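You operate a simulated robot arm through the tools that you are given. There is no shell and no other tool. Be economical: measure what you need, move in short steps, check, and stop when the job is done.

Carry out the task below with a simulated robot arm. There is one attempt and no reset: what you move stays moved.

Task
View the zone 2 sheet on the light box: keep it if even, hold it if cloudy. Light off after.

It is judged by the outcome, as a careful person would: the job done as asked, and still so three seconds after it is handed in. It fails if anything else is knocked over, pushed out of place, dropped, spilled or broken. Flat cloth is picked up by pressing the open fingertips on it (5 to 10 N) and closing them slowly along it; thin cloth reads only 2 to 8 mm in the jaws.

Robot
A 6-joint arm with a two-finger parallel gripper, fixed in place. Base frame: the origin is at the foot of the arm, x ahead of it, y to its left, z up; the work surface is at about z = 0.87. Lengths are in m, angles in degrees, forces in N, time in s.
With the tool pointing down near the work surface it reaches from about 0.26 to 0.68 m from the base axis. Its first joint turns from -66.0 to 66.0 degrees. Payload 2.9 kg.
Tool frame: the origin (TCP) lies between the finger pads and is the grasp point; the fingertips stand 0.03 m ahead of it; z points along the fingers, y is the line along which they close. Largest opening 0.11 m; finger width 0.02, thickness 0.01; the body of the gripper, 0.048 by 0.112 m, starts 0.055 m behind the TCP.
Orientation is told as [roll, pitch, yaw] about the base's x, y, z axes, in that order, counted from this pose: with the fingers straight down and closing along the base's y, the tool's x points along the base's -x, its y along +y and its z along -z.

Tools
- The arm moves only by the tool drive_tool. Its argument "targets" is a list of rows, each an object (a shift or turn left out is 0, a gripper value left out holds the last) with "hand": the opening in per cent of the stroke, from 0 (shut) to 100 (fully open); "slide": the shift along the base's x, y, z in m, a list of three; "angular": the turn, a rotation vector about the base's x, y, z in degrees, a list of three. In form: [{"hand": hand, "slide": [dx, dy, dz], "angular": [ax, ay, az]}, ...]. A call has 1 to 20 rows; each row shifts and turns the commanded pose from where the row before left it. A row lasts 0.2 s, in which the tool goes at most 0.05 m and 8.6 degrees; a call with a longer step from one row to the next is refused whole, and so is a gripper value outside its range. A pose out of reach is approached as far as the arm can. The call stops where the force on the tool passes 90 N (or 10 N more than at its start, if that is more) or the arm is blocked; 0.2 s more then pass. The fingers move at their own pace (about 0.108 m/s each) and stop on an object; they squeeze with about 26 N. The grip force told is the motor's: it shows also when the fingers shut on nothing. Time passes only in rows, and 0.2 s behind the last, so rows that do not move let the fingers close. It gives the time, the measured TCP pose, the force on the tool (base axes), the opening and the grip force at its end, in the units of the frame above (readings bear some noise).
- Cameras (640 x 400 px; columns grow to the right, rows downward): "scene" is fixed at [0.0639, 0.4231, 1.3843]; the picture's right is [-0.86, -0.51, 0.00], its down [-0.29, 0.48, -0.83] and it looks along [0.42, -0.71, -0.56] (base axes); focal length 265 px, centre (320, 200). "wrist" rides on the gripper at [0.072, 0.017, -0.103] in the tool frame; the picture's right is [-0.23, 0.97, 0.00], its down [-0.76, -0.18, -0.62] and it looks along [-0.61, -0.14, 0.78] (tool axes); focal length 222 px, centre (320, 200).
- get_image(camera): a new picture of that camera. It takes no simulated time.
- point_at(camera, pixels): for up to 12 pixels [column, row] of the newest picture of that camera ("zoom" is the newest enlarged one), the place [x, y, z] in the base frame of the surface seen there, good to about 0.003 m. It takes no simulated time.
- zoom(camera, box): a new picture of the part [left, top, right, bottom] of that camera's present view, enlarged. It takes no simulated time.
- hand_in(): hands the job in; it is judged then, once.

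Work in short steps. Measure before you move; look again where a grasp or a placing could have gone wrong, and mend it. You have 80 turns and 38 pictures in all, those below and enlarged ones among them. Open the gripper and draw the arm clear of the work before you hand the job in, unless the task says otherwise; then end with one line.

The tools are called after "Request:" as a command line: name --argument value ..., lists and objects as JSON in quotes. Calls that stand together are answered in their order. drive_tool: Moves the arm, as the interface text tells. Its arguments: {"type":"object","properties":{"targets":{"type":"array","items":{"type":"object","properties":{"hand":{"type":"number"},"slide":{"type":"array","items":{"type":"number"}},"angular":{"type":"array","items":{"type":"number"}}}}}},"required":["targets"]} The other tools are called the same way: get_image (camera) takes a picture; point_at (camera, pixels) gives the place of the surface under pixels of a picture; zoom (camera, box) takes an enlarged picture of a part of a camera's view; hand_in () hands the job in.

At the start:

```text
clock: 0.0
ee_pos: [0.3718, 0.0816, 1.2524]
orientation: [0.0, 0.0, 0.0]
force: [-0.1, 1.0, -0.1]
gripper_width: 0.1101
grip_force: 0.1
```

scene: 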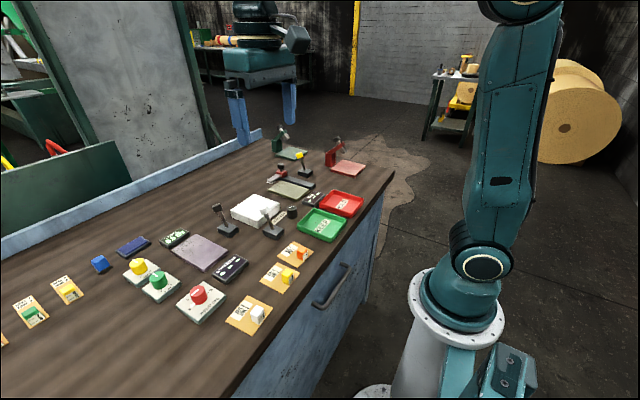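
wrist: 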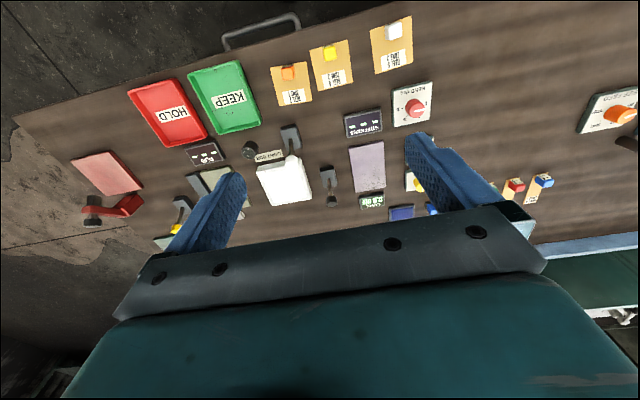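

The work surface is full of small items; I take enlarged pictures to read the labels first.

Request:
zoom --camera "scene" --box '[200, 120, 400, 245]'

Request:
zoom --camera "scene" --box '[70, 210, 330, 372]'

Request:
zoom --camera "wrist" --box '[220, 10, 460, 160]'

Request:
zoom --camera "wrist" --box '[60, 100, 380, 260]'

```text
3.20 times, centred on (300, 182) of scene
```

zoom: 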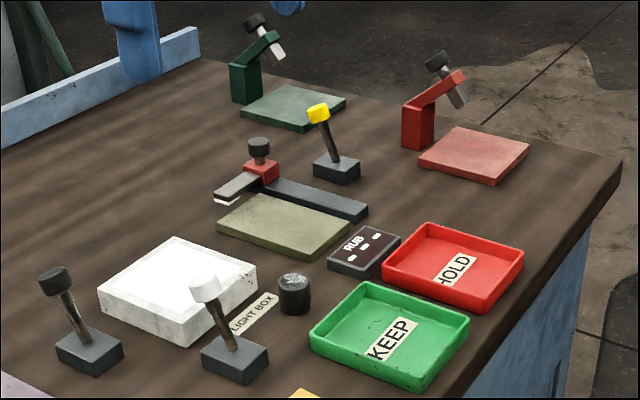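

```text
2.46 times, centred on (200, 291) of scene
```

zoom: 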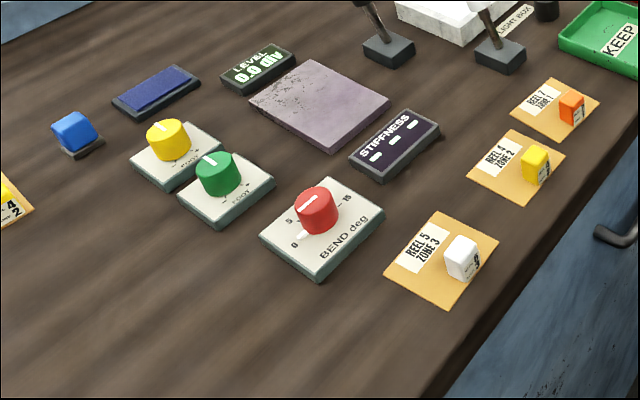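

```text
2.67 times, centred on (340, 85) of wrist
```

zoom: 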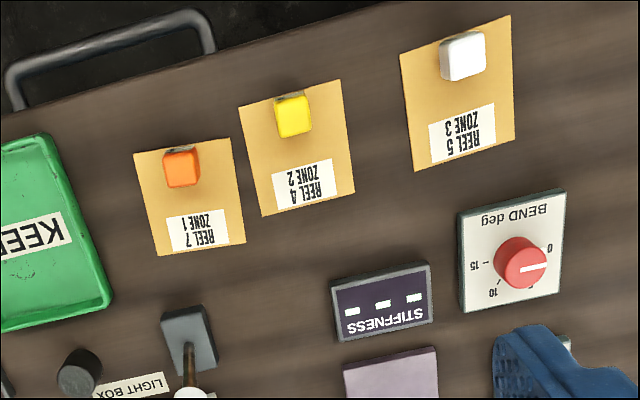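

```text
2.00 times, centred on (220, 180) of wrist
```

zoom: 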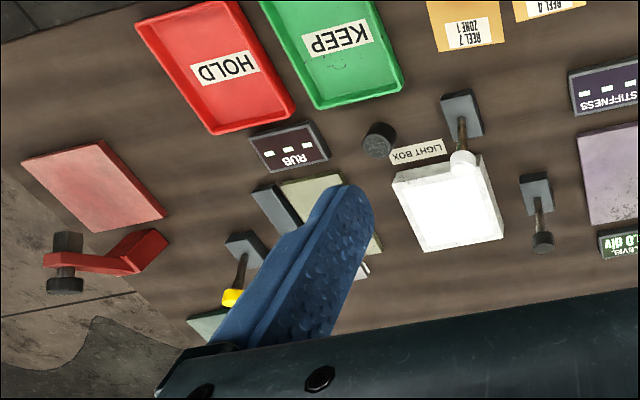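

There are more sheets at the left of the scene, one of them maybe also a zone 2; I read those and get places of the key objects.

Request:
zoom --camera "scene" --box '[0, 230, 160, 350]'

Request:
zoom --camera "scene" --box '[200, 180, 320, 255]'

Request:
point_at --camera "scene" --pixels '[[65, 290], [232, 210], [252, 198], [278, 210], [253, 227], [265, 210], [273, 234], [291, 208], [289, 270], [322, 225], [341, 203], [259, 289]]'

```text
3.33 times, centred on (80, 290) of scene
```

zoom: 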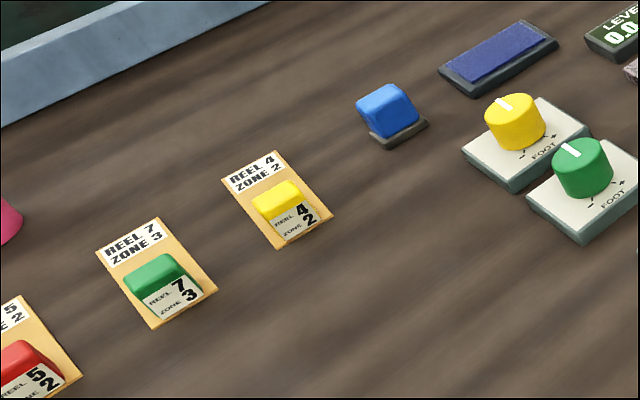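

```text
5.33 times, centred on (260, 218) of scene
```

zoom: 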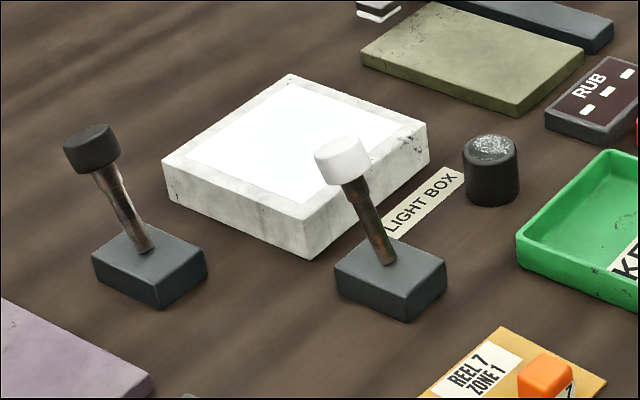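

```text
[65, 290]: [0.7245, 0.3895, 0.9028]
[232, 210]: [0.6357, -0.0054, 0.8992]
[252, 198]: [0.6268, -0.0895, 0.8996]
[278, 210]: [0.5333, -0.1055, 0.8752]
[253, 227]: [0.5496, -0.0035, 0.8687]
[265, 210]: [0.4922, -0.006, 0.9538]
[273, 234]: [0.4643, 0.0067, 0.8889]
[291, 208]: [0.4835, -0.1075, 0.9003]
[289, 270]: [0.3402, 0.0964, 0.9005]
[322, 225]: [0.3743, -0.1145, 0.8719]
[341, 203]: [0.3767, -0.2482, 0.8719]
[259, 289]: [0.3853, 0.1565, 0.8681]
```

The front row holds REEL 4 ZONE 2 at about (289,272) with a yellow block, while a second set on the left is likely out of reach. I look closer at both.

Request:
zoom --camera "scene" --box '[240, 230, 336, 290]'

Request:
zoom --camera "wrist" --box '[440, 60, 640, 210]'

Request:
point_at --camera "scene" --pixels '[[278, 265], [300, 278], [263, 280], [285, 292], [287, 275], [291, 280], [30, 313], [2, 340], [100, 264]]'

```text
6.67 times, centred on (288, 260) of scene
```

zoom: 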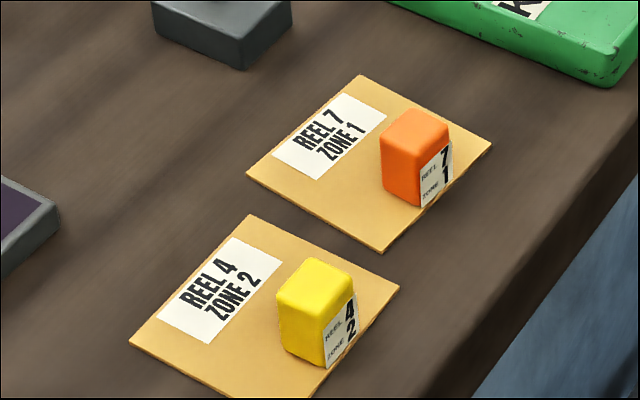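

```text
2.67 times, centred on (540, 135) of wrist
```

zoom: 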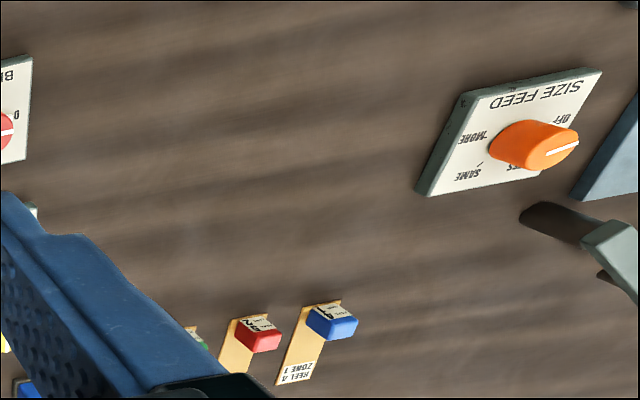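

```text
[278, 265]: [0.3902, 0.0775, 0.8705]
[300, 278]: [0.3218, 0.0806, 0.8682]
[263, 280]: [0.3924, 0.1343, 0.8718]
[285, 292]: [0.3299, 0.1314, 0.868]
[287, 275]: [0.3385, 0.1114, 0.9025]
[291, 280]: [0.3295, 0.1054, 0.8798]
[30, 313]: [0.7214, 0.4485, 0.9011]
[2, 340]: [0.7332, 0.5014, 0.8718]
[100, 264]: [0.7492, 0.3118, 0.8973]
```

The REEL 4 ZONE 2 card in front (about x 0.32–0.39, y 0.08–0.13) has a yellow block that looks like a grip. Before moving it, I bring the wrist camera over the light box to understand its switch.

Request:
drive_tool --targets '[{"slide": [-0.01, -0.025, -0.035]}, {"slide": [-0.01, -0.025, -0.035]}, {"slide": [-0.01, -0.025, -0.035]}, {"slide": [-0.01, -0.025, -0.035]}]'

Request:
get_image --camera "wrist"

```text
clock: 1.0
ee_pos: [0.331, -0.0198, 1.112]
orientation: [0.0, 0.0, -0.1]
force: [0.7, -0.2, 0.5]
gripper_width: 0.11
grip_force: 0.1
```

```text
27 pictures are left
```

wrist: 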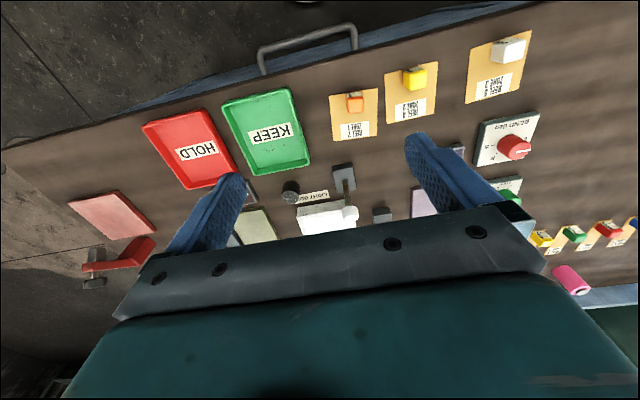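

The light box controls show at (290,190), label (312,196) and lever (345,180); I enlarge that.

Request:
zoom --camera "wrist" --box '[230, 60, 446, 240]'

Request:
point_at --camera "wrist" --pixels '[[290, 187], [344, 173], [345, 187], [350, 213], [308, 196], [386, 75], [433, 63], [436, 112], [392, 124], [414, 82], [411, 70]]'

```text
2.22 times, centred on (338, 150) of wrist
```

zoom: 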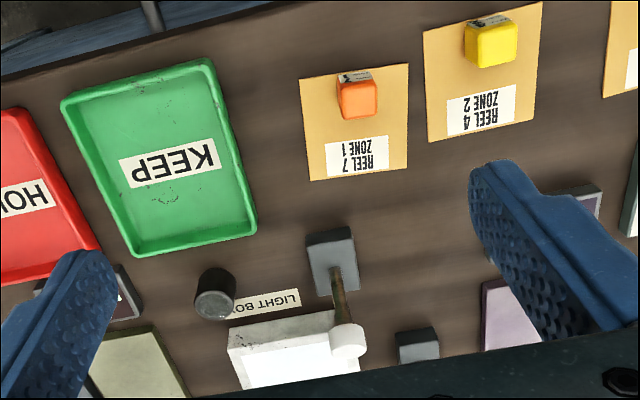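

```text
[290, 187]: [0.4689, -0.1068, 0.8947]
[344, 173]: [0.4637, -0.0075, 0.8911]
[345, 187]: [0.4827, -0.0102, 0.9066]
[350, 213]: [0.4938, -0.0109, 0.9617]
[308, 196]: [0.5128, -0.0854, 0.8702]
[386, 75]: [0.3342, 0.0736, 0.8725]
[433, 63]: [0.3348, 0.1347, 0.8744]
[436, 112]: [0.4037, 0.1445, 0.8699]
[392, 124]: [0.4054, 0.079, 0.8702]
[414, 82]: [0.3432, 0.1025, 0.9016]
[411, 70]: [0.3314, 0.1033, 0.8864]
```

The white lever at (0.465,-0.008), leaning to +x with its tip at (0.494,-0.011,0.96), appears to be the light box switch. I go above the yellow block at about (0.341,0.104), part open.

Request:
drive_tool --targets '[{"hand": 60, "slide": [0.003, 0.042, -0.03], "angular": [0, 0, 5]}, {"slide": [0.003, 0.042, -0.04]}, {"slide": [0.003, 0.04, -0.04]}, {}]'

Request:
get_image --camera "wrist"

```text
refused: row 1 steps farther than a row can; nothing moved
```

```text
25 pictures are left
```

wrist: 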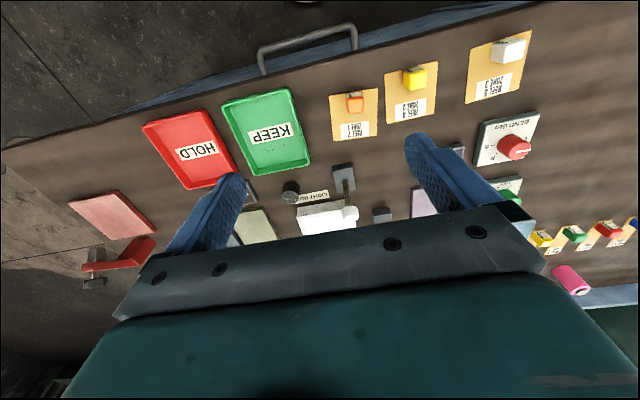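

The step was too long; I repeat it in smaller rows.

Request:
drive_tool --targets '[{"hand": 60, "slide": [0.003, 0.031, -0.027], "angular": [0, 0, 5]}, {"slide": [0.002, 0.031, -0.028]}, {"slide": [0.002, 0.031, -0.028]}, {"slide": [0.003, 0.031, -0.027]}, {}]'

```text
clock: 2.2
ee_pos: [0.3405, 0.1041, 1.0023]
orientation: [0.1, 0.0, 5.0]
force: [0.4, 0.4, 0.0]
gripper_width: 0.0663
grip_force: 0.1
```

I check the alignment over the yellow block before going down.

Request:
get_image --camera "wrist"

Request:
zoom --camera "scene" --box '[230, 180, 390, 300]'

```text
24 pictures are left
```

wrist: 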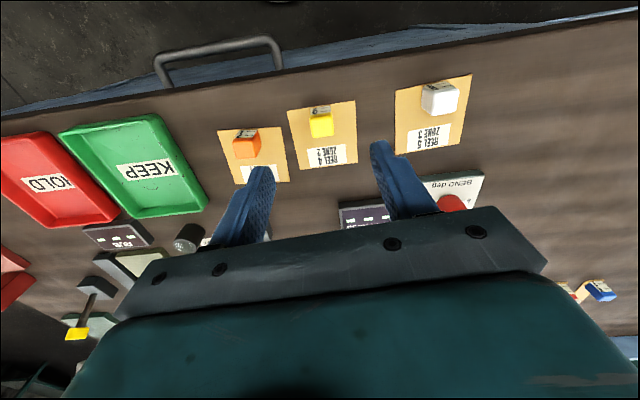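

```text
3.33 times, centred on (310, 240) of scene
```

zoom: 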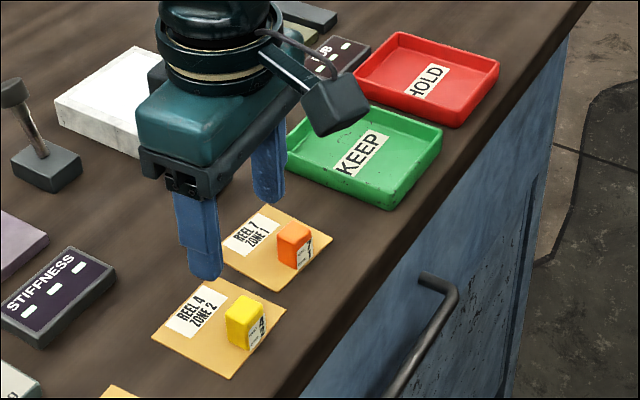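

I measure the block corners and the card corners in this closer wrist view.

Request:
point_at --camera "wrist" --pixels '[[312, 119], [331, 117], [311, 135], [332, 133], [321, 110], [322, 127], [288, 111], [354, 102], [357, 160], [297, 169]]'

```text
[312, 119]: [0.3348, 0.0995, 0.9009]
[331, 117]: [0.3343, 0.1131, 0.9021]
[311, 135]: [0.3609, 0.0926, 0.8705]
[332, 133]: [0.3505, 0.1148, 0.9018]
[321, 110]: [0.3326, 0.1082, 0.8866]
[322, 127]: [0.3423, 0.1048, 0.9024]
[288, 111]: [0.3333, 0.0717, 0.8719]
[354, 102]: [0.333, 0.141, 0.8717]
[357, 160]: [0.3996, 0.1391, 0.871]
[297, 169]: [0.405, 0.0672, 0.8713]
```

Block spans x 0.333–0.352, y 0.096–0.116; card is square to the axes. I turn back to yaw 0, centre at (0.343,0.106) and go down so tips stand at 0.878.

Request:
drive_tool --targets '[{"slide": [0.002, 0.002, -0.03], "angular": [0, 0, -5]}, {"slide": [0, 0, -0.03]}, {"slide": [0, 0, -0.02]}, {"slide": [0, 0, -0.014]}, {}]'

Request:
drive_tool --targets '[{"hand": 0}, {}, {}, {}]'

Request:
drive_tool --targets '[{"slide": [0, 0, 0.02]}, {"slide": [0, 0, 0.03]}, {"slide": [0, 0, 0.03]}, {}]'

Request:
get_image --camera "scene"

```text
clock: 3.4
ee_pos: [0.3433, 0.1067, 0.9074]
orientation: [0.1, 0.0, 0.0]
force: [-0.4, -1.2, -0.2]
gripper_width: 0.0662
grip_force: 0.1
```

```text
clock: 4.4
ee_pos: [0.3447, 0.1071, 0.907]
orientation: [0.0, 0.0, 0.0]
force: [0.5, 0.3, 0.7]
gripper_width: 0.021
grip_force: 26.0
```

```text
clock: 5.4
ee_pos: [0.3448, 0.1072, 0.989]
orientation: [-0.1, 0.0, 0.1]
force: [-0.2, 0.0, -0.3]
gripper_width: 0.0
grip_force: 26.9
```

```text
22 pictures are left
```

scene: 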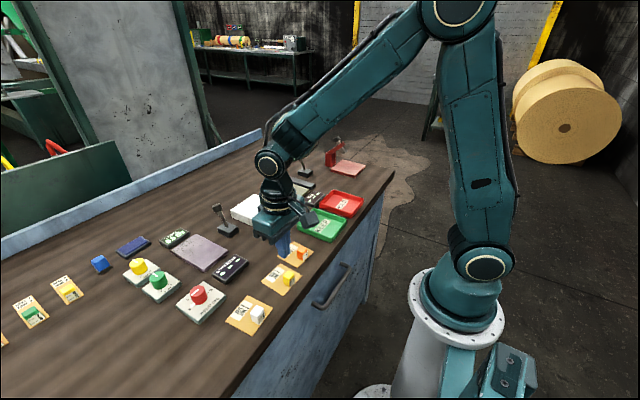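

The block slipped out (opening 0). I zoom to see whether it moved.

Request:
zoom --camera "scene" --box '[230, 220, 326, 300]'

Request:
point_at --camera "scene" --pixels '[[278, 265], [300, 278], [263, 280], [285, 292], [287, 275], [291, 280]]'

```text
5.00 times, centred on (278, 260) of scene
```

zoom: 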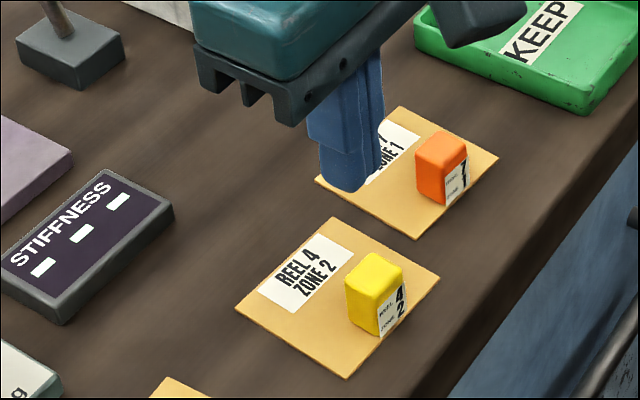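

```text
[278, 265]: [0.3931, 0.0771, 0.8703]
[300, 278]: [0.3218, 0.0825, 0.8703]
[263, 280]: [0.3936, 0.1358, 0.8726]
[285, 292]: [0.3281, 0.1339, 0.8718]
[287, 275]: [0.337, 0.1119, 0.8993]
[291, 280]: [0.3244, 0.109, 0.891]
```

The sheet stayed put. I retry a bit deeper, with a pause after closing and a slow lift.

Request:
drive_tool --targets '[{"hand": 60}, {}, {"slide": [-0.002, -0.001, -0.03]}, {"slide": [0, 0, -0.03]}, {"slide": [0, 0, -0.02]}, {"slide": [0, 0, -0.006]}, {}]'

Request:
drive_tool --targets '[{"hand": 0}, {}, {}, {}, {}, {}]'

Request:
drive_tool --targets '[{"slide": [0, 0, 0.002]}, {"slide": [0, 0, 0.003]}, {"slide": [0, 0, 0.004]}, {"slide": [0, 0, 0.004]}, {}]'

```text
clock: 7.0
ee_pos: [0.3403, 0.1071, 0.9028]
orientation: [0.0, -0.1, 0.0]
force: [-1.1, 0.1, 5.4]
gripper_width: 0.0661
grip_force: 0.1
```

```text
clock: 8.4
ee_pos: [0.3407, 0.1073, 0.9017]
orientation: [0.0, -0.1, 0.1]
force: [1.1, -0.7, 6.6]
gripper_width: 0.0215
grip_force: 25.6
```

```text
clock: 9.6
ee_pos: [0.3413, 0.1055, 0.9148]
orientation: [0.0, 0.0, 0.0]
force: [-0.7, 0.0, -0.3]
gripper_width: 0.0211
grip_force: 26.0
```

Held at 21 mm after a 12 mm rise; I look to see whether the card comes with the block.

Request:
zoom --camera "scene" --box '[230, 220, 326, 300]'

```text
5.00 times, centred on (278, 260) of scene
```

zoom: 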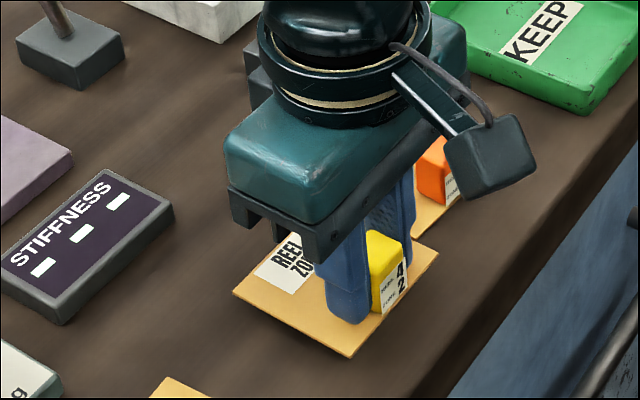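

The card comes with the block. I lift slowly to about z 1.05.

Request:
drive_tool --targets '[{"slide": [0, 0, 0.01]}, {"slide": [0, 0, 0.015]}, {"slide": [0, 0, 0.015]}, {"slide": [0, 0, 0.015]}, {"slide": [0, 0, 0.015]}, {"slide": [0, 0, 0.015]}, {"slide": [0, 0, 0.015]}, {"slide": [0, 0, 0.015]}, {"slide": [0, 0, 0.015]}, {"slide": [0, 0, 0.01]}, {}]'

Request:
get_image --camera "scene"

```text
clock: 12.0
ee_pos: [0.3423, 0.1071, 1.0544]
orientation: [0.0, -0.1, 0.1]
force: [0.9, 1.4, -1.1]
gripper_width: 0.0212
grip_force: 25.9
```

```text
19 pictures are left
```

scene: 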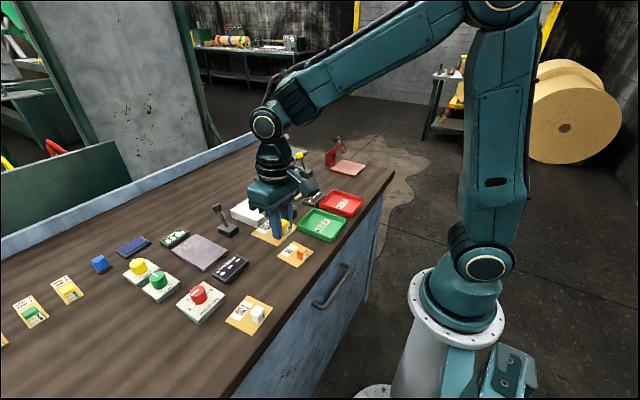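

The box top computes to x 0.526–0.649, y −0.117–−0.008, centre (0.588,−0.062). The card centre is 0.026 ahead of the TCP, so I carry it to TCP (0.562,−0.062) at this height.

Request:
drive_tool --targets '[{"slide": [0.01, -0.007, 0]}, {"slide": [0.02, -0.016, 0]}, {"slide": [0.025, -0.02, 0]}, {"slide": [0.025, -0.02, 0]}, {"slide": [0.025, -0.02, 0]}, {"slide": [0.025, -0.02, 0]}, {"slide": [0.025, -0.02, 0]}, {"slide": [0.025, -0.018, 0]}, {"slide": [0.02, -0.015, 0]}, {"slide": [0.013, -0.009, 0]}, {"slide": [0.007, -0.004, 0]}, {}]'

Request:
get_image --camera "wrist"

```text
clock: 14.6
ee_pos: [0.5612, -0.0629, 1.0541]
orientation: [0.0, 0.0, 0.0]
force: [-1.0, -0.7, 0.4]
gripper_width: 0.0215
grip_force: 25.7
```

```text
18 pictures are left
```

wrist: 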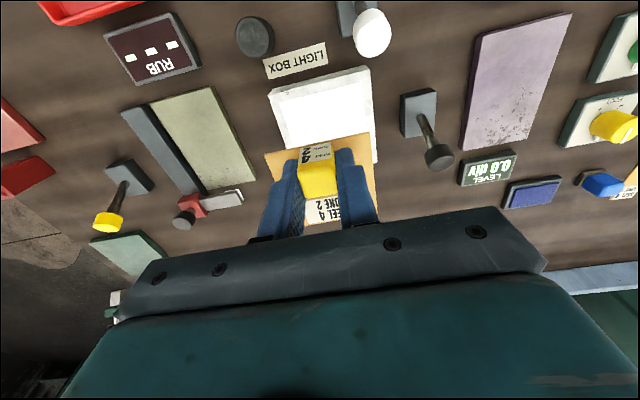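

Good alignment seen; I verify the box corners and levers with points.

Request:
point_at --camera "wrist" --pixels '[[271, 96], [368, 69], [374, 155], [276, 134], [372, 32], [362, 25], [255, 35], [438, 156], [268, 156], [368, 137], [345, 15]]'

```text
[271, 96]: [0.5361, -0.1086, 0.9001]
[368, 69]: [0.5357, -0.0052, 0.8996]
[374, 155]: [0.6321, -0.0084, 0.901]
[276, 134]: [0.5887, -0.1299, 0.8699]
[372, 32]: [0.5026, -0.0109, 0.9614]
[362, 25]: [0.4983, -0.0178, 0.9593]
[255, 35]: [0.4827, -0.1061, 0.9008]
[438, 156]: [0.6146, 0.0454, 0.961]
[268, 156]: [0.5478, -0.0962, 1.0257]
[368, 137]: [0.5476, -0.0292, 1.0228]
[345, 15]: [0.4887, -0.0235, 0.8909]
```

The card (x 0.548–0.618, y −0.096–−0.029) sits nearly over the box centre (0.588,−0.060). I correct by 5 and 2 mm and lower it.

Request:
drive_tool --targets '[{"slide": [0.005, 0.002, -0.02]}, {"slide": [0, 0, -0.02]}, {"slide": [0, 0, -0.02]}, {"slide": [0, 0, -0.02]}, {"slide": [0, 0, -0.02]}, {"slide": [0, 0, -0.012]}, {"slide": [0, 0, -0.005]}, {}]'

Request:
drive_tool --targets '[{"slide": [0, 0, -0.002]}, {"slide": [0, 0, -0.002]}, {}]'

```text
clock: 16.4
ee_pos: [0.5669, -0.0616, 0.937]
orientation: [0.0, 0.0, 0.0]
force: [0.3, -0.7, -0.9]
gripper_width: 0.0212
grip_force: 25.9
```

```text
clock: 17.2
ee_pos: [0.5665, -0.061, 0.9332]
orientation: [-0.1, 0.0, 0.1]
force: [-0.8, -0.7, -0.7]
gripper_width: 0.0212
grip_force: 26.0
```

No contact yet; I go down by 1 mm steps.

Request:
drive_tool --targets '[{"slide": [0, 0, -0.001]}, {"slide": [0, 0, -0.001]}, {}]'

```text
clock: 18.0
ee_pos: [0.5666, -0.0612, 0.9319]
orientation: [0.0, 0.1, 0.0]
force: [-3.0, 1.0, 7.3]
gripper_width: 0.0212
grip_force: 26.4
```

Contact at 7 N; I open part way, then rise straight up.

Request:
drive_tool --targets '[{"hand": 50}, {}, {}, {"slide": [0, 0, 0.01]}, {"slide": [0, 0, 0.02]}, {"slide": [0, 0, 0.03]}, {"slide": [0, 0, 0.03]}, {"slide": [0, 0, 0.02]}, {}]'

Request:
get_image --camera "wrist"

```text
clock: 20.0
ee_pos: [0.567, -0.0618, 1.041]
orientation: [0.0, 0.0, 0.0]
force: [-0.6, 0.3, -0.4]
gripper_width: 0.0548
grip_force: 0.2
```

```text
17 pictures are left
```

wrist: 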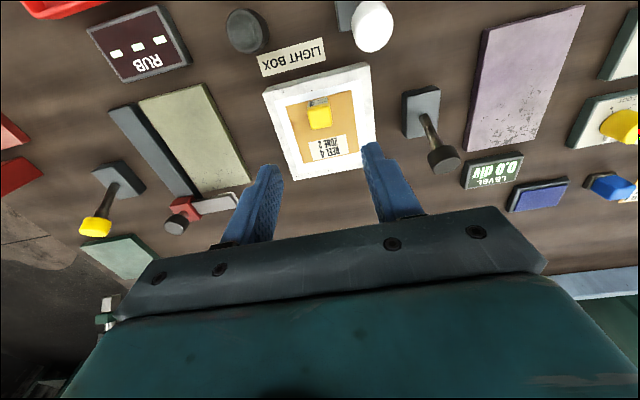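

The sheet lies on the box. I look closely at the dome at (247,32) and the white lever at (372,25) to decide which is the switch.

Request:
zoom --camera "wrist" --box '[210, 0, 402, 120]'

Request:
zoom --camera "wrist" --box '[60, 0, 260, 280]'

```text
3.33 times, centred on (306, 60) of wrist
```

zoom: 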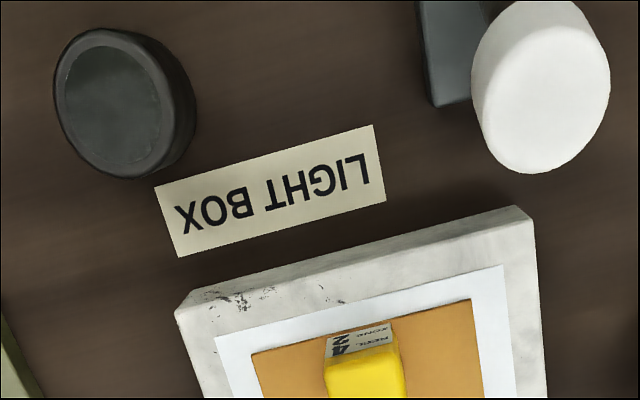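

```text
1.43 times, centred on (160, 140) of wrist
```

zoom: 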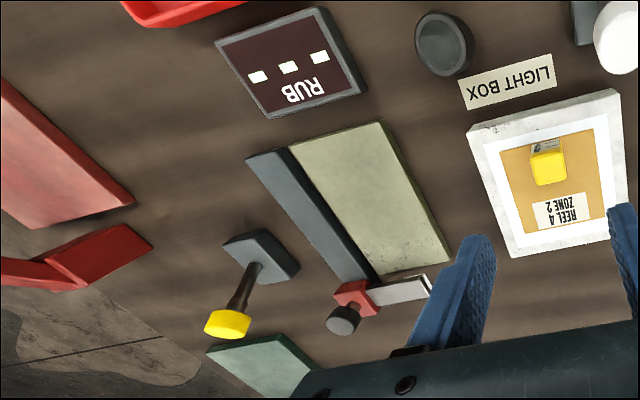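

The dome looks like an unlit indicator lamp, so the white lever is the switch. I close the fingers and lower them on the box side of the lever knob (knob at x 0.503, y −0.011).

Request:
drive_tool --targets '[{"hand": 0, "slide": [-0.01, 0.02, 0]}, {"slide": [-0.01, 0.015, 0]}, {"slide": [-0.01, 0.015, 0]}, {"slide": [0, 0, -0.02]}, {"slide": [0, 0, -0.025]}, {"slide": [0, 0, -0.021]}, {}]'

Request:
zoom --camera "scene" --box '[200, 160, 328, 240]'

```text
clock: 21.6
ee_pos: [0.5367, -0.0105, 0.9755]
orientation: [0.0, 0.0, 0.0]
force: [0.7, 0.0, -0.5]
gripper_width: 0.0
grip_force: 26.1
```

```text
5.00 times, centred on (264, 200) of scene
```

zoom: 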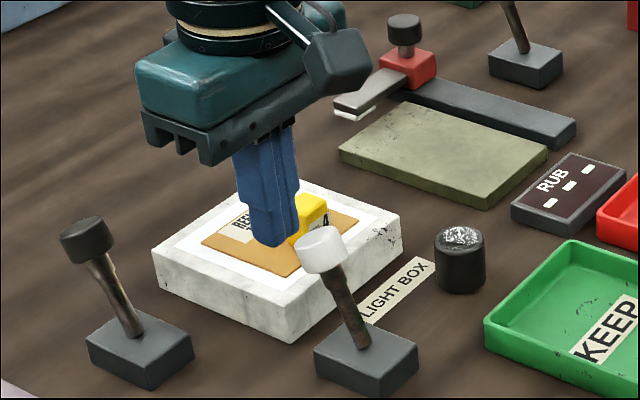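

Fingers stand behind the knob. I sweep toward −x in small steps, watching the force.

Request:
drive_tool --targets '[{"slide": [-0.01, 0, 0]}, {"slide": [-0.01, 0, 0]}, {"slide": [-0.01, 0, 0]}, {"slide": [-0.01, 0, 0]}, {"slide": [-0.01, 0, 0]}, {}]'

Request:
zoom --camera "scene" --box '[200, 160, 328, 240]'

```text
clock: 23.0
ee_pos: [0.4874, -0.0114, 0.9773]
orientation: [0.0, 0.0, 0.0]
force: [-0.1, -0.2, 0.9]
gripper_width: 0.0
grip_force: 25.8
```

```text
5.00 times, centred on (264, 200) of scene
```

zoom: 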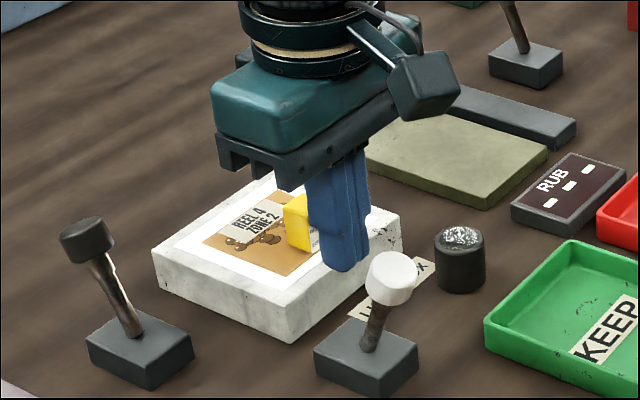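

The lever has gone over and the sheet now shows a pattern by light. I raise the arm and move aside for a clear view.

Request:
drive_tool --targets '[{"slide": [0, 0, 0.03]}, {"slide": [0, 0, 0.03]}, {"slide": [0.02, 0, 0.03]}, {"slide": [0.03, -0.02, 0.0]}, {"slide": [0.03, -0.02, 0.0]}, {}]'

Request:
zoom --camera "wrist" --box '[220, 0, 412, 200]'

```text
clock: 24.4
ee_pos: [0.5675, -0.049, 1.0654]
orientation: [0.0, 0.1, -0.1]
force: [-0.1, -0.7, 0.2]
gripper_width: 0.0
grip_force: 25.8
```

```text
2.00 times, centred on (316, 100) of wrist
```

zoom: 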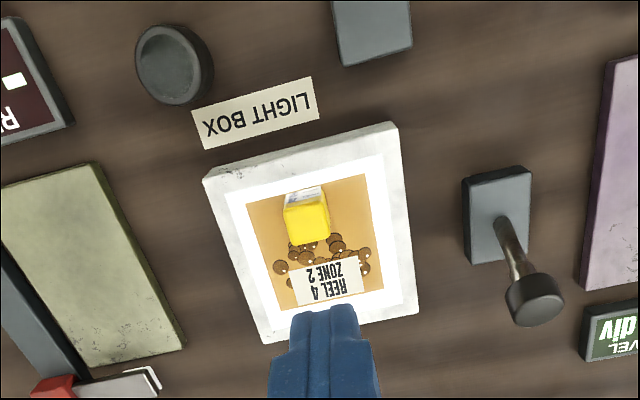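

Brown blotches show through the sheet; I look once more, enlarged, to judge even or cloudy.

Request:
zoom --camera "wrist" --box '[280, 75, 376, 165]'

Request:
get_image --camera "wrist"

Request:
point_at --camera "wrist" --pixels '[[304, 99], [319, 96], [305, 117], [321, 115], [312, 108], [345, 10]]'

```text
4.44 times, centred on (328, 120) of wrist
```

zoom: 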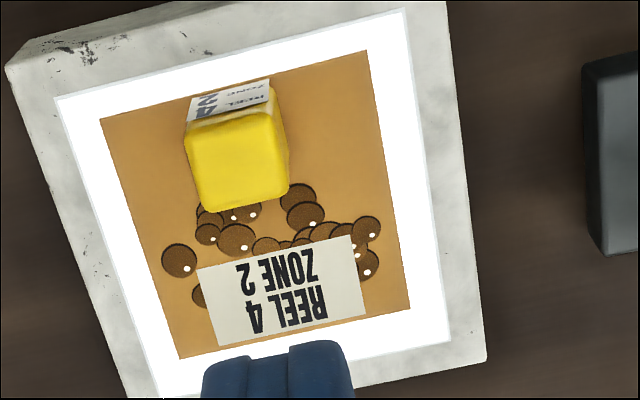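

```text
10 pictures are left
```

wrist: 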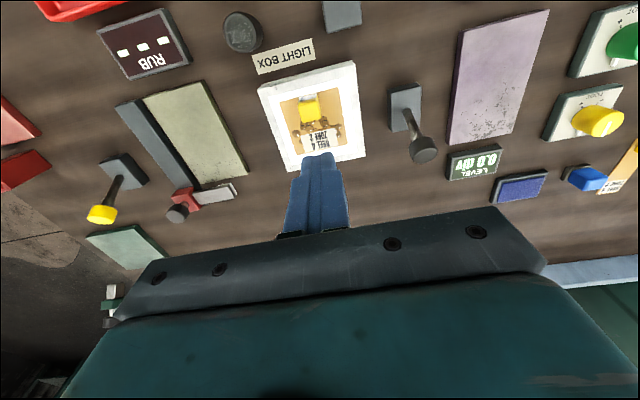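

```text
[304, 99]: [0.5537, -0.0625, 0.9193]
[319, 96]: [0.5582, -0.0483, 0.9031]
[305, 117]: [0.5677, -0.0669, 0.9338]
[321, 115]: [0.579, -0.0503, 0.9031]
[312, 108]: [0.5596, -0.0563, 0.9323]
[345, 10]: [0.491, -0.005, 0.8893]
```

Clear clumped blotches: the sheet is cloudy, so it goes to HOLD. First light off: I go to the base side of the knob (now at about x 0.444, y −0.003).

Request:
drive_tool --targets '[{"slide": [-0.03, 0.008, 0.005]}, {"slide": [-0.035, 0.01, 0]}, {"slide": [-0.035, 0.01, 0]}, {"slide": [-0.035, 0.01, 0]}, {"slide": [-0.029, 0.006, 0]}, {}, {"slide": [0, 0, -0.03]}, {"slide": [0, 0, -0.03]}, {"slide": [0, 0, -0.032]}, {}]'

Request:
zoom --camera "scene" --box '[200, 160, 328, 240]'

```text
clock: 26.6
ee_pos: [0.4014, -0.0068, 0.9788]
orientation: [0.1, 0.0, -0.1]
force: [0.2, -0.2, 0.6]
gripper_width: 0.0
grip_force: 26.0
```

```text
5.00 times, centred on (264, 200) of scene
```

zoom: 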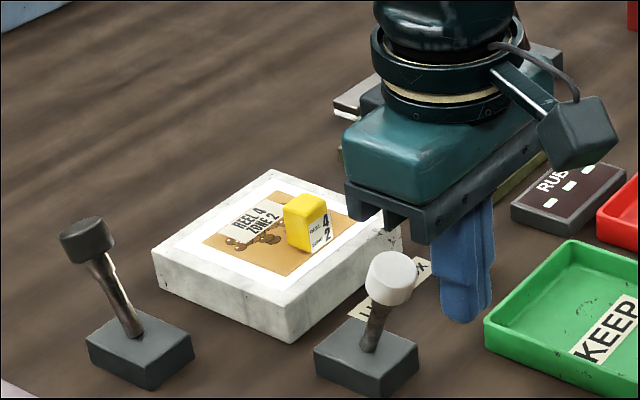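

The sheet stays blotchy under light, and the finger stands in front of the knob. I push the lever back toward +x.

Request:
drive_tool --targets '[{"slide": [0.01, 0.001, 0]}, {"slide": [0.01, 0, 0]}, {"slide": [0.01, 0, 0]}, {"slide": [0.01, 0, 0]}, {"slide": [0.01, 0, 0]}, {"slide": [0.01, 0, 0]}, {}]'

Request:
zoom --camera "scene" --box '[200, 160, 328, 240]'

```text
clock: 28.2
ee_pos: [0.4629, -0.0049, 0.9794]
orientation: [0.1, 0.0, 0.0]
force: [-0.7, 0.1, 0.9]
gripper_width: 0.0
grip_force: 25.4
```

```text
5.00 times, centred on (264, 200) of scene
```

zoom: 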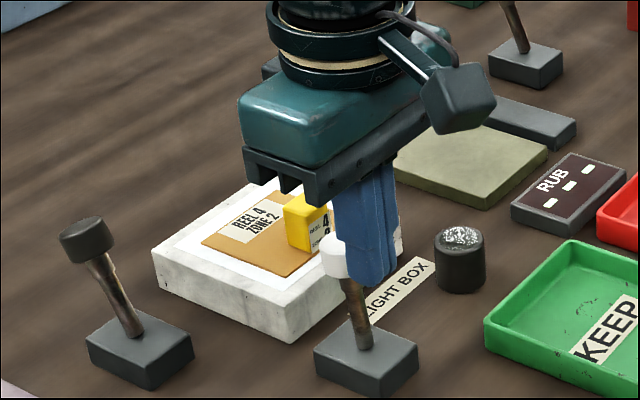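

The blotches are gone, so the light is off; the knob seems slightly short of its first place, so I push 1 cm more and then retreat up.

Request:
drive_tool --targets '[{"slide": [0.006, 0, 0]}, {"slide": [0.005, 0, 0]}, {}]'

Request:
drive_tool --targets '[{"slide": [-0.02, 0, 0]}, {"slide": [0, 0, 0.04]}, {"slide": [0, 0, 0.045]}, {"hand": 50, "slide": [0.03, -0.015, 0]}, {"slide": [0.03, -0.015, 0]}, {"slide": [0.03, -0.015, 0]}, {"slide": [0.02, -0.01, 0]}, {}]'

Request:
get_image --camera "wrist"

```text
clock: 29.0
ee_pos: [0.4742, -0.006, 0.9791]
orientation: [-0.1, 0.0, -0.1]
force: [0.7, 0.3, -0.4]
gripper_width: 0.0
grip_force: 25.7
```

```text
clock: 30.8
ee_pos: [0.5644, -0.0614, 1.064]
orientation: [0.1, 0.0, 0.0]
force: [0.2, -0.1, 0.0]
gripper_width: 0.0548
grip_force: 0.0
```

```text
7 pictures are left
```

wrist: 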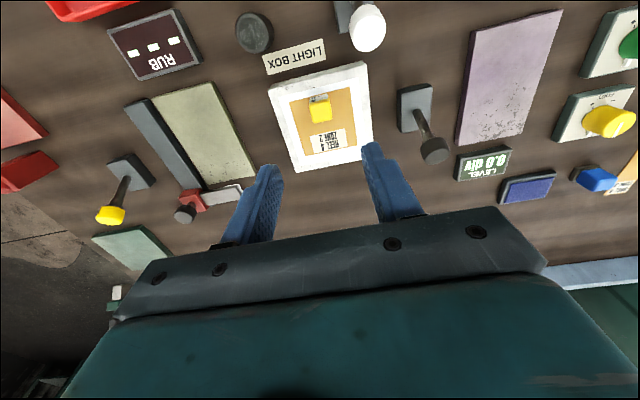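

Light off and lever back at its place. I go down to the earlier grasp pose (TCP 0.566,−0.061,0.932), close and lift slowly.

Request:
drive_tool --targets '[{"slide": [0.001, 0, -0.03]}, {"slide": [0, 0, -0.03]}, {"slide": [0, 0, -0.03]}, {"slide": [0, 0, -0.03]}, {"slide": [0, 0, -0.011]}, {}, {}]'

```text
clock: 32.4
ee_pos: [0.5634, -0.0607, 0.9331]
orientation: [0.0, 0.0, 0.0]
force: [0.7, 0.1, -0.5]
gripper_width: 0.0548
grip_force: 0.0
```

Request:
drive_tool --targets '[{"slide": [0.002, 0, -0.0015]}, {"hand": 0}, {}, {}, {}, {}, {"slide": [0, 0, 0.002]}, {"slide": [0, 0, 0.004]}, {"slide": [0, 0, 0.006]}, {"slide": [0, 0, 0.01]}, {"slide": [0, 0, 0.015]}, {"slide": [0, 0, 0.015]}, {"slide": [0, 0, 0.015]}, {"slide": [0, 0, 0.015]}, {"slide": [0, 0, 0.015]}, {"slide": [0, 0, 0.015]}, {}]'

```text
clock: 36.0
ee_pos: [0.5661, -0.0616, 1.0423]
orientation: [0.0, 0.0, 0.0]
force: [-0.2, 0.3, 0.1]
gripper_width: 0.0213
grip_force: 26.2
```

The block is held (21 mm). HOLD tray computes to x 0.303–0.426, y −0.28–−0.178, centre (0.364,−0.229), so I carry to TCP (0.338,−0.229).

Request:
drive_tool --targets '[{"slide": [-0.01, -0.008, 0.005]}, {"slide": [-0.019, -0.014, 0]}, {"slide": [-0.025, -0.018, 0]}, {"slide": [-0.025, -0.018, 0]}, {"slide": [-0.025, -0.018, 0]}, {"slide": [-0.025, -0.018, 0]}, {"slide": [-0.025, -0.018, 0]}, {"slide": [-0.025, -0.018, 0]}, {"slide": [-0.022, -0.018, 0]}, {"slide": [-0.017, -0.012, 0]}, {"slide": [-0.01, -0.007, 0]}, {}]'

Request:
get_image --camera "wrist"

```text
clock: 38.6
ee_pos: [0.3386, -0.2281, 1.0502]
orientation: [-0.1, 0.0, 0.0]
force: [0.4, 0.6, 0.0]
gripper_width: 0.021
grip_force: 25.8
```

```text
6 pictures are left
```

wrist: 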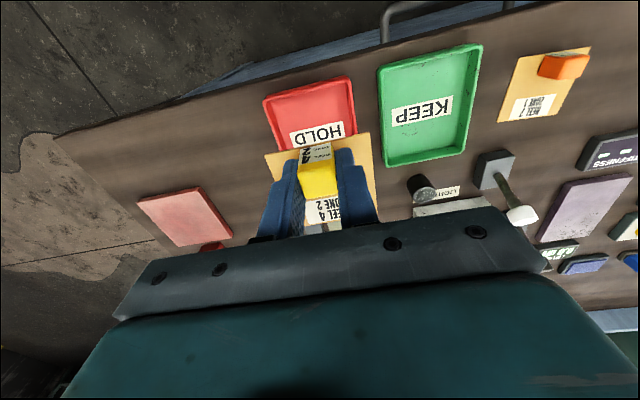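

I check tray corners and the card edge with points.

Request:
point_at --camera "wrist" --pixels '[[265, 100], [349, 78], [355, 120], [274, 140], [267, 155], [367, 135], [310, 110], [270, 103], [345, 82], [268, 119]]'

```text
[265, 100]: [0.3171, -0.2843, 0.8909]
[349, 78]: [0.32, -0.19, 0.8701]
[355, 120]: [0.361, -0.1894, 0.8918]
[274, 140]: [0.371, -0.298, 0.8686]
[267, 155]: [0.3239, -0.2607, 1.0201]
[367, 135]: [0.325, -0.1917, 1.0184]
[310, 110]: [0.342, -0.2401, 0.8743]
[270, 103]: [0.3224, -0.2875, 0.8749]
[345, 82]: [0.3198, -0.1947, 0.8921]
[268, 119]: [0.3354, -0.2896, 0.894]
```

The tray edges differ a few mm from my estimate (y −0.287 to −0.19 here). I measure again from the scene camera.

Request:
zoom --camera "scene" --box '[290, 170, 386, 230]'

```text
6.67 times, centred on (338, 200) of scene
```

zoom: 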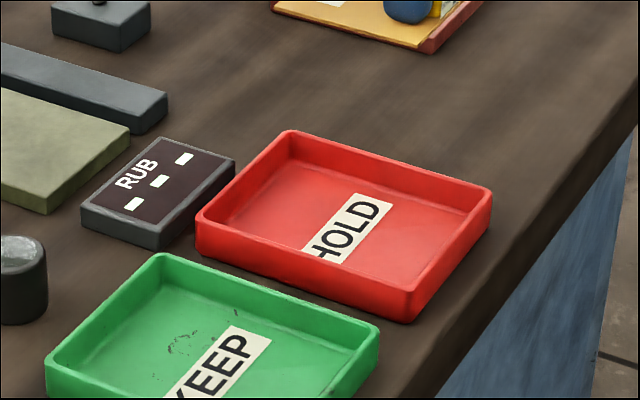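

Request:
point_at --camera "zoom" --pixels '[[289, 133], [490, 190], [199, 217], [413, 292], [294, 165], [466, 212], [225, 220], [404, 284], [345, 225]]'

```text
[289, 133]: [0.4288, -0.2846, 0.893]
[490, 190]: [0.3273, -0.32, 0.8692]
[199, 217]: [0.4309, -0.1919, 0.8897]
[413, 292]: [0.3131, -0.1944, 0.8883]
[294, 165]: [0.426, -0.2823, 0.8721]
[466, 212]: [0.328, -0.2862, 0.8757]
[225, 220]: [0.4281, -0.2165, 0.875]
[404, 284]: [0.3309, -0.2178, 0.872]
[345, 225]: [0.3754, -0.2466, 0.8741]
```

Tray centre is (0.371,−0.239), card centre about (0.359,−0.226). I shift by (+0.012,−0.012) and lower.

Request:
drive_tool --targets '[{"slide": [0.012, -0.012, 0]}, {"slide": [0, 0, -0.02]}, {"slide": [0, 0, -0.025]}, {"slide": [0, 0, -0.025]}, {"slide": [0, 0, -0.025]}, {"slide": [0, 0, -0.025]}, {"slide": [0, 0, -0.015]}, {"slide": [0, 0, -0.006]}, {}]'

Request:
drive_tool --targets '[{"slide": [0, 0, -0.001]}, {"slide": [0, 0, -0.001]}, {}]'

```text
clock: 40.6
ee_pos: [0.3505, -0.2396, 0.9069]
orientation: [0.0, 0.0, 0.0]
force: [0.3, -0.2, -1.3]
gripper_width: 0.021
grip_force: 26.0
```

```text
clock: 41.4
ee_pos: [0.3518, -0.2399, 0.9056]
orientation: [0.0, -0.1, 0.0]
force: [0.7, 0.0, 5.7]
gripper_width: 0.0213
grip_force: 25.9
```

Contact on the tray floor (5.7 N). I open modestly and rise, then swing clear.

Request:
drive_tool --targets '[{"hand": 42}, {}, {}, {"slide": [0, 0, 0.01]}, {"slide": [0, 0, 0.02]}, {"slide": [0, 0, 0.03]}, {"slide": [0, 0, 0.04]}, {"slide": [0, 0, 0.04]}, {"hand": 100, "slide": [0, 0.03, 0.03]}, {"slide": [0, 0.03, 0.03]}, {"slide": [0, 0.03, 0.03]}, {"slide": [0, 0.04, 0.02]}, {"slide": [0, 0.04, 0]}, {"slide": [0, 0.04, 0]}, {}]'

Request:
get_image --camera "scene"

Request:
zoom --camera "scene" --box '[200, 130, 392, 250]'

```text
clock: 44.6
ee_pos: [0.3517, -0.0301, 1.1559]
orientation: [-0.1, 0.0, 0.1]
force: [-0.2, 0.2, 0.3]
gripper_width: 0.1097
grip_force: 0.1
```

```text
4 pictures are left
```

scene: 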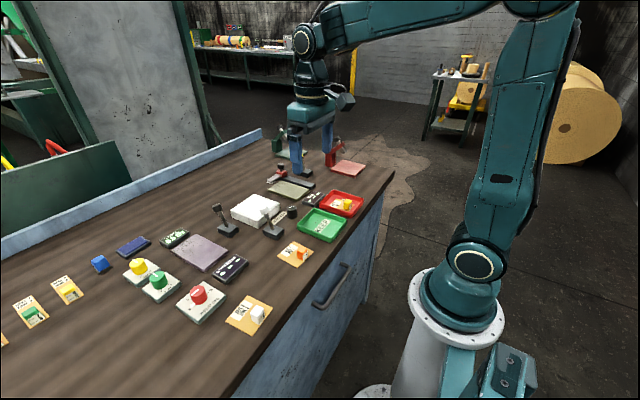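

```text
3.33 times, centred on (296, 190) of scene
```

zoom: 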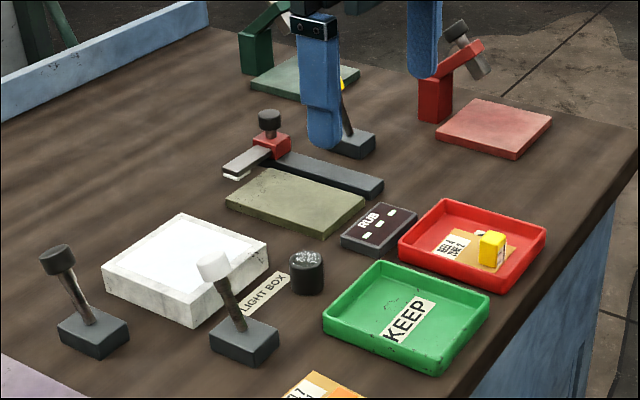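

The sheet lies flat inside the HOLD tray, the lever is in its first position, the light is off and the arm is clear and open. I hand in.

Request:
hand_in

```text
The job is handed in.
```

The zone 2 sheet (reel 4) showed clumped blotches on the light box, so I judged it cloudy and put it in the HOLD tray. The light is off and the arm is clear.
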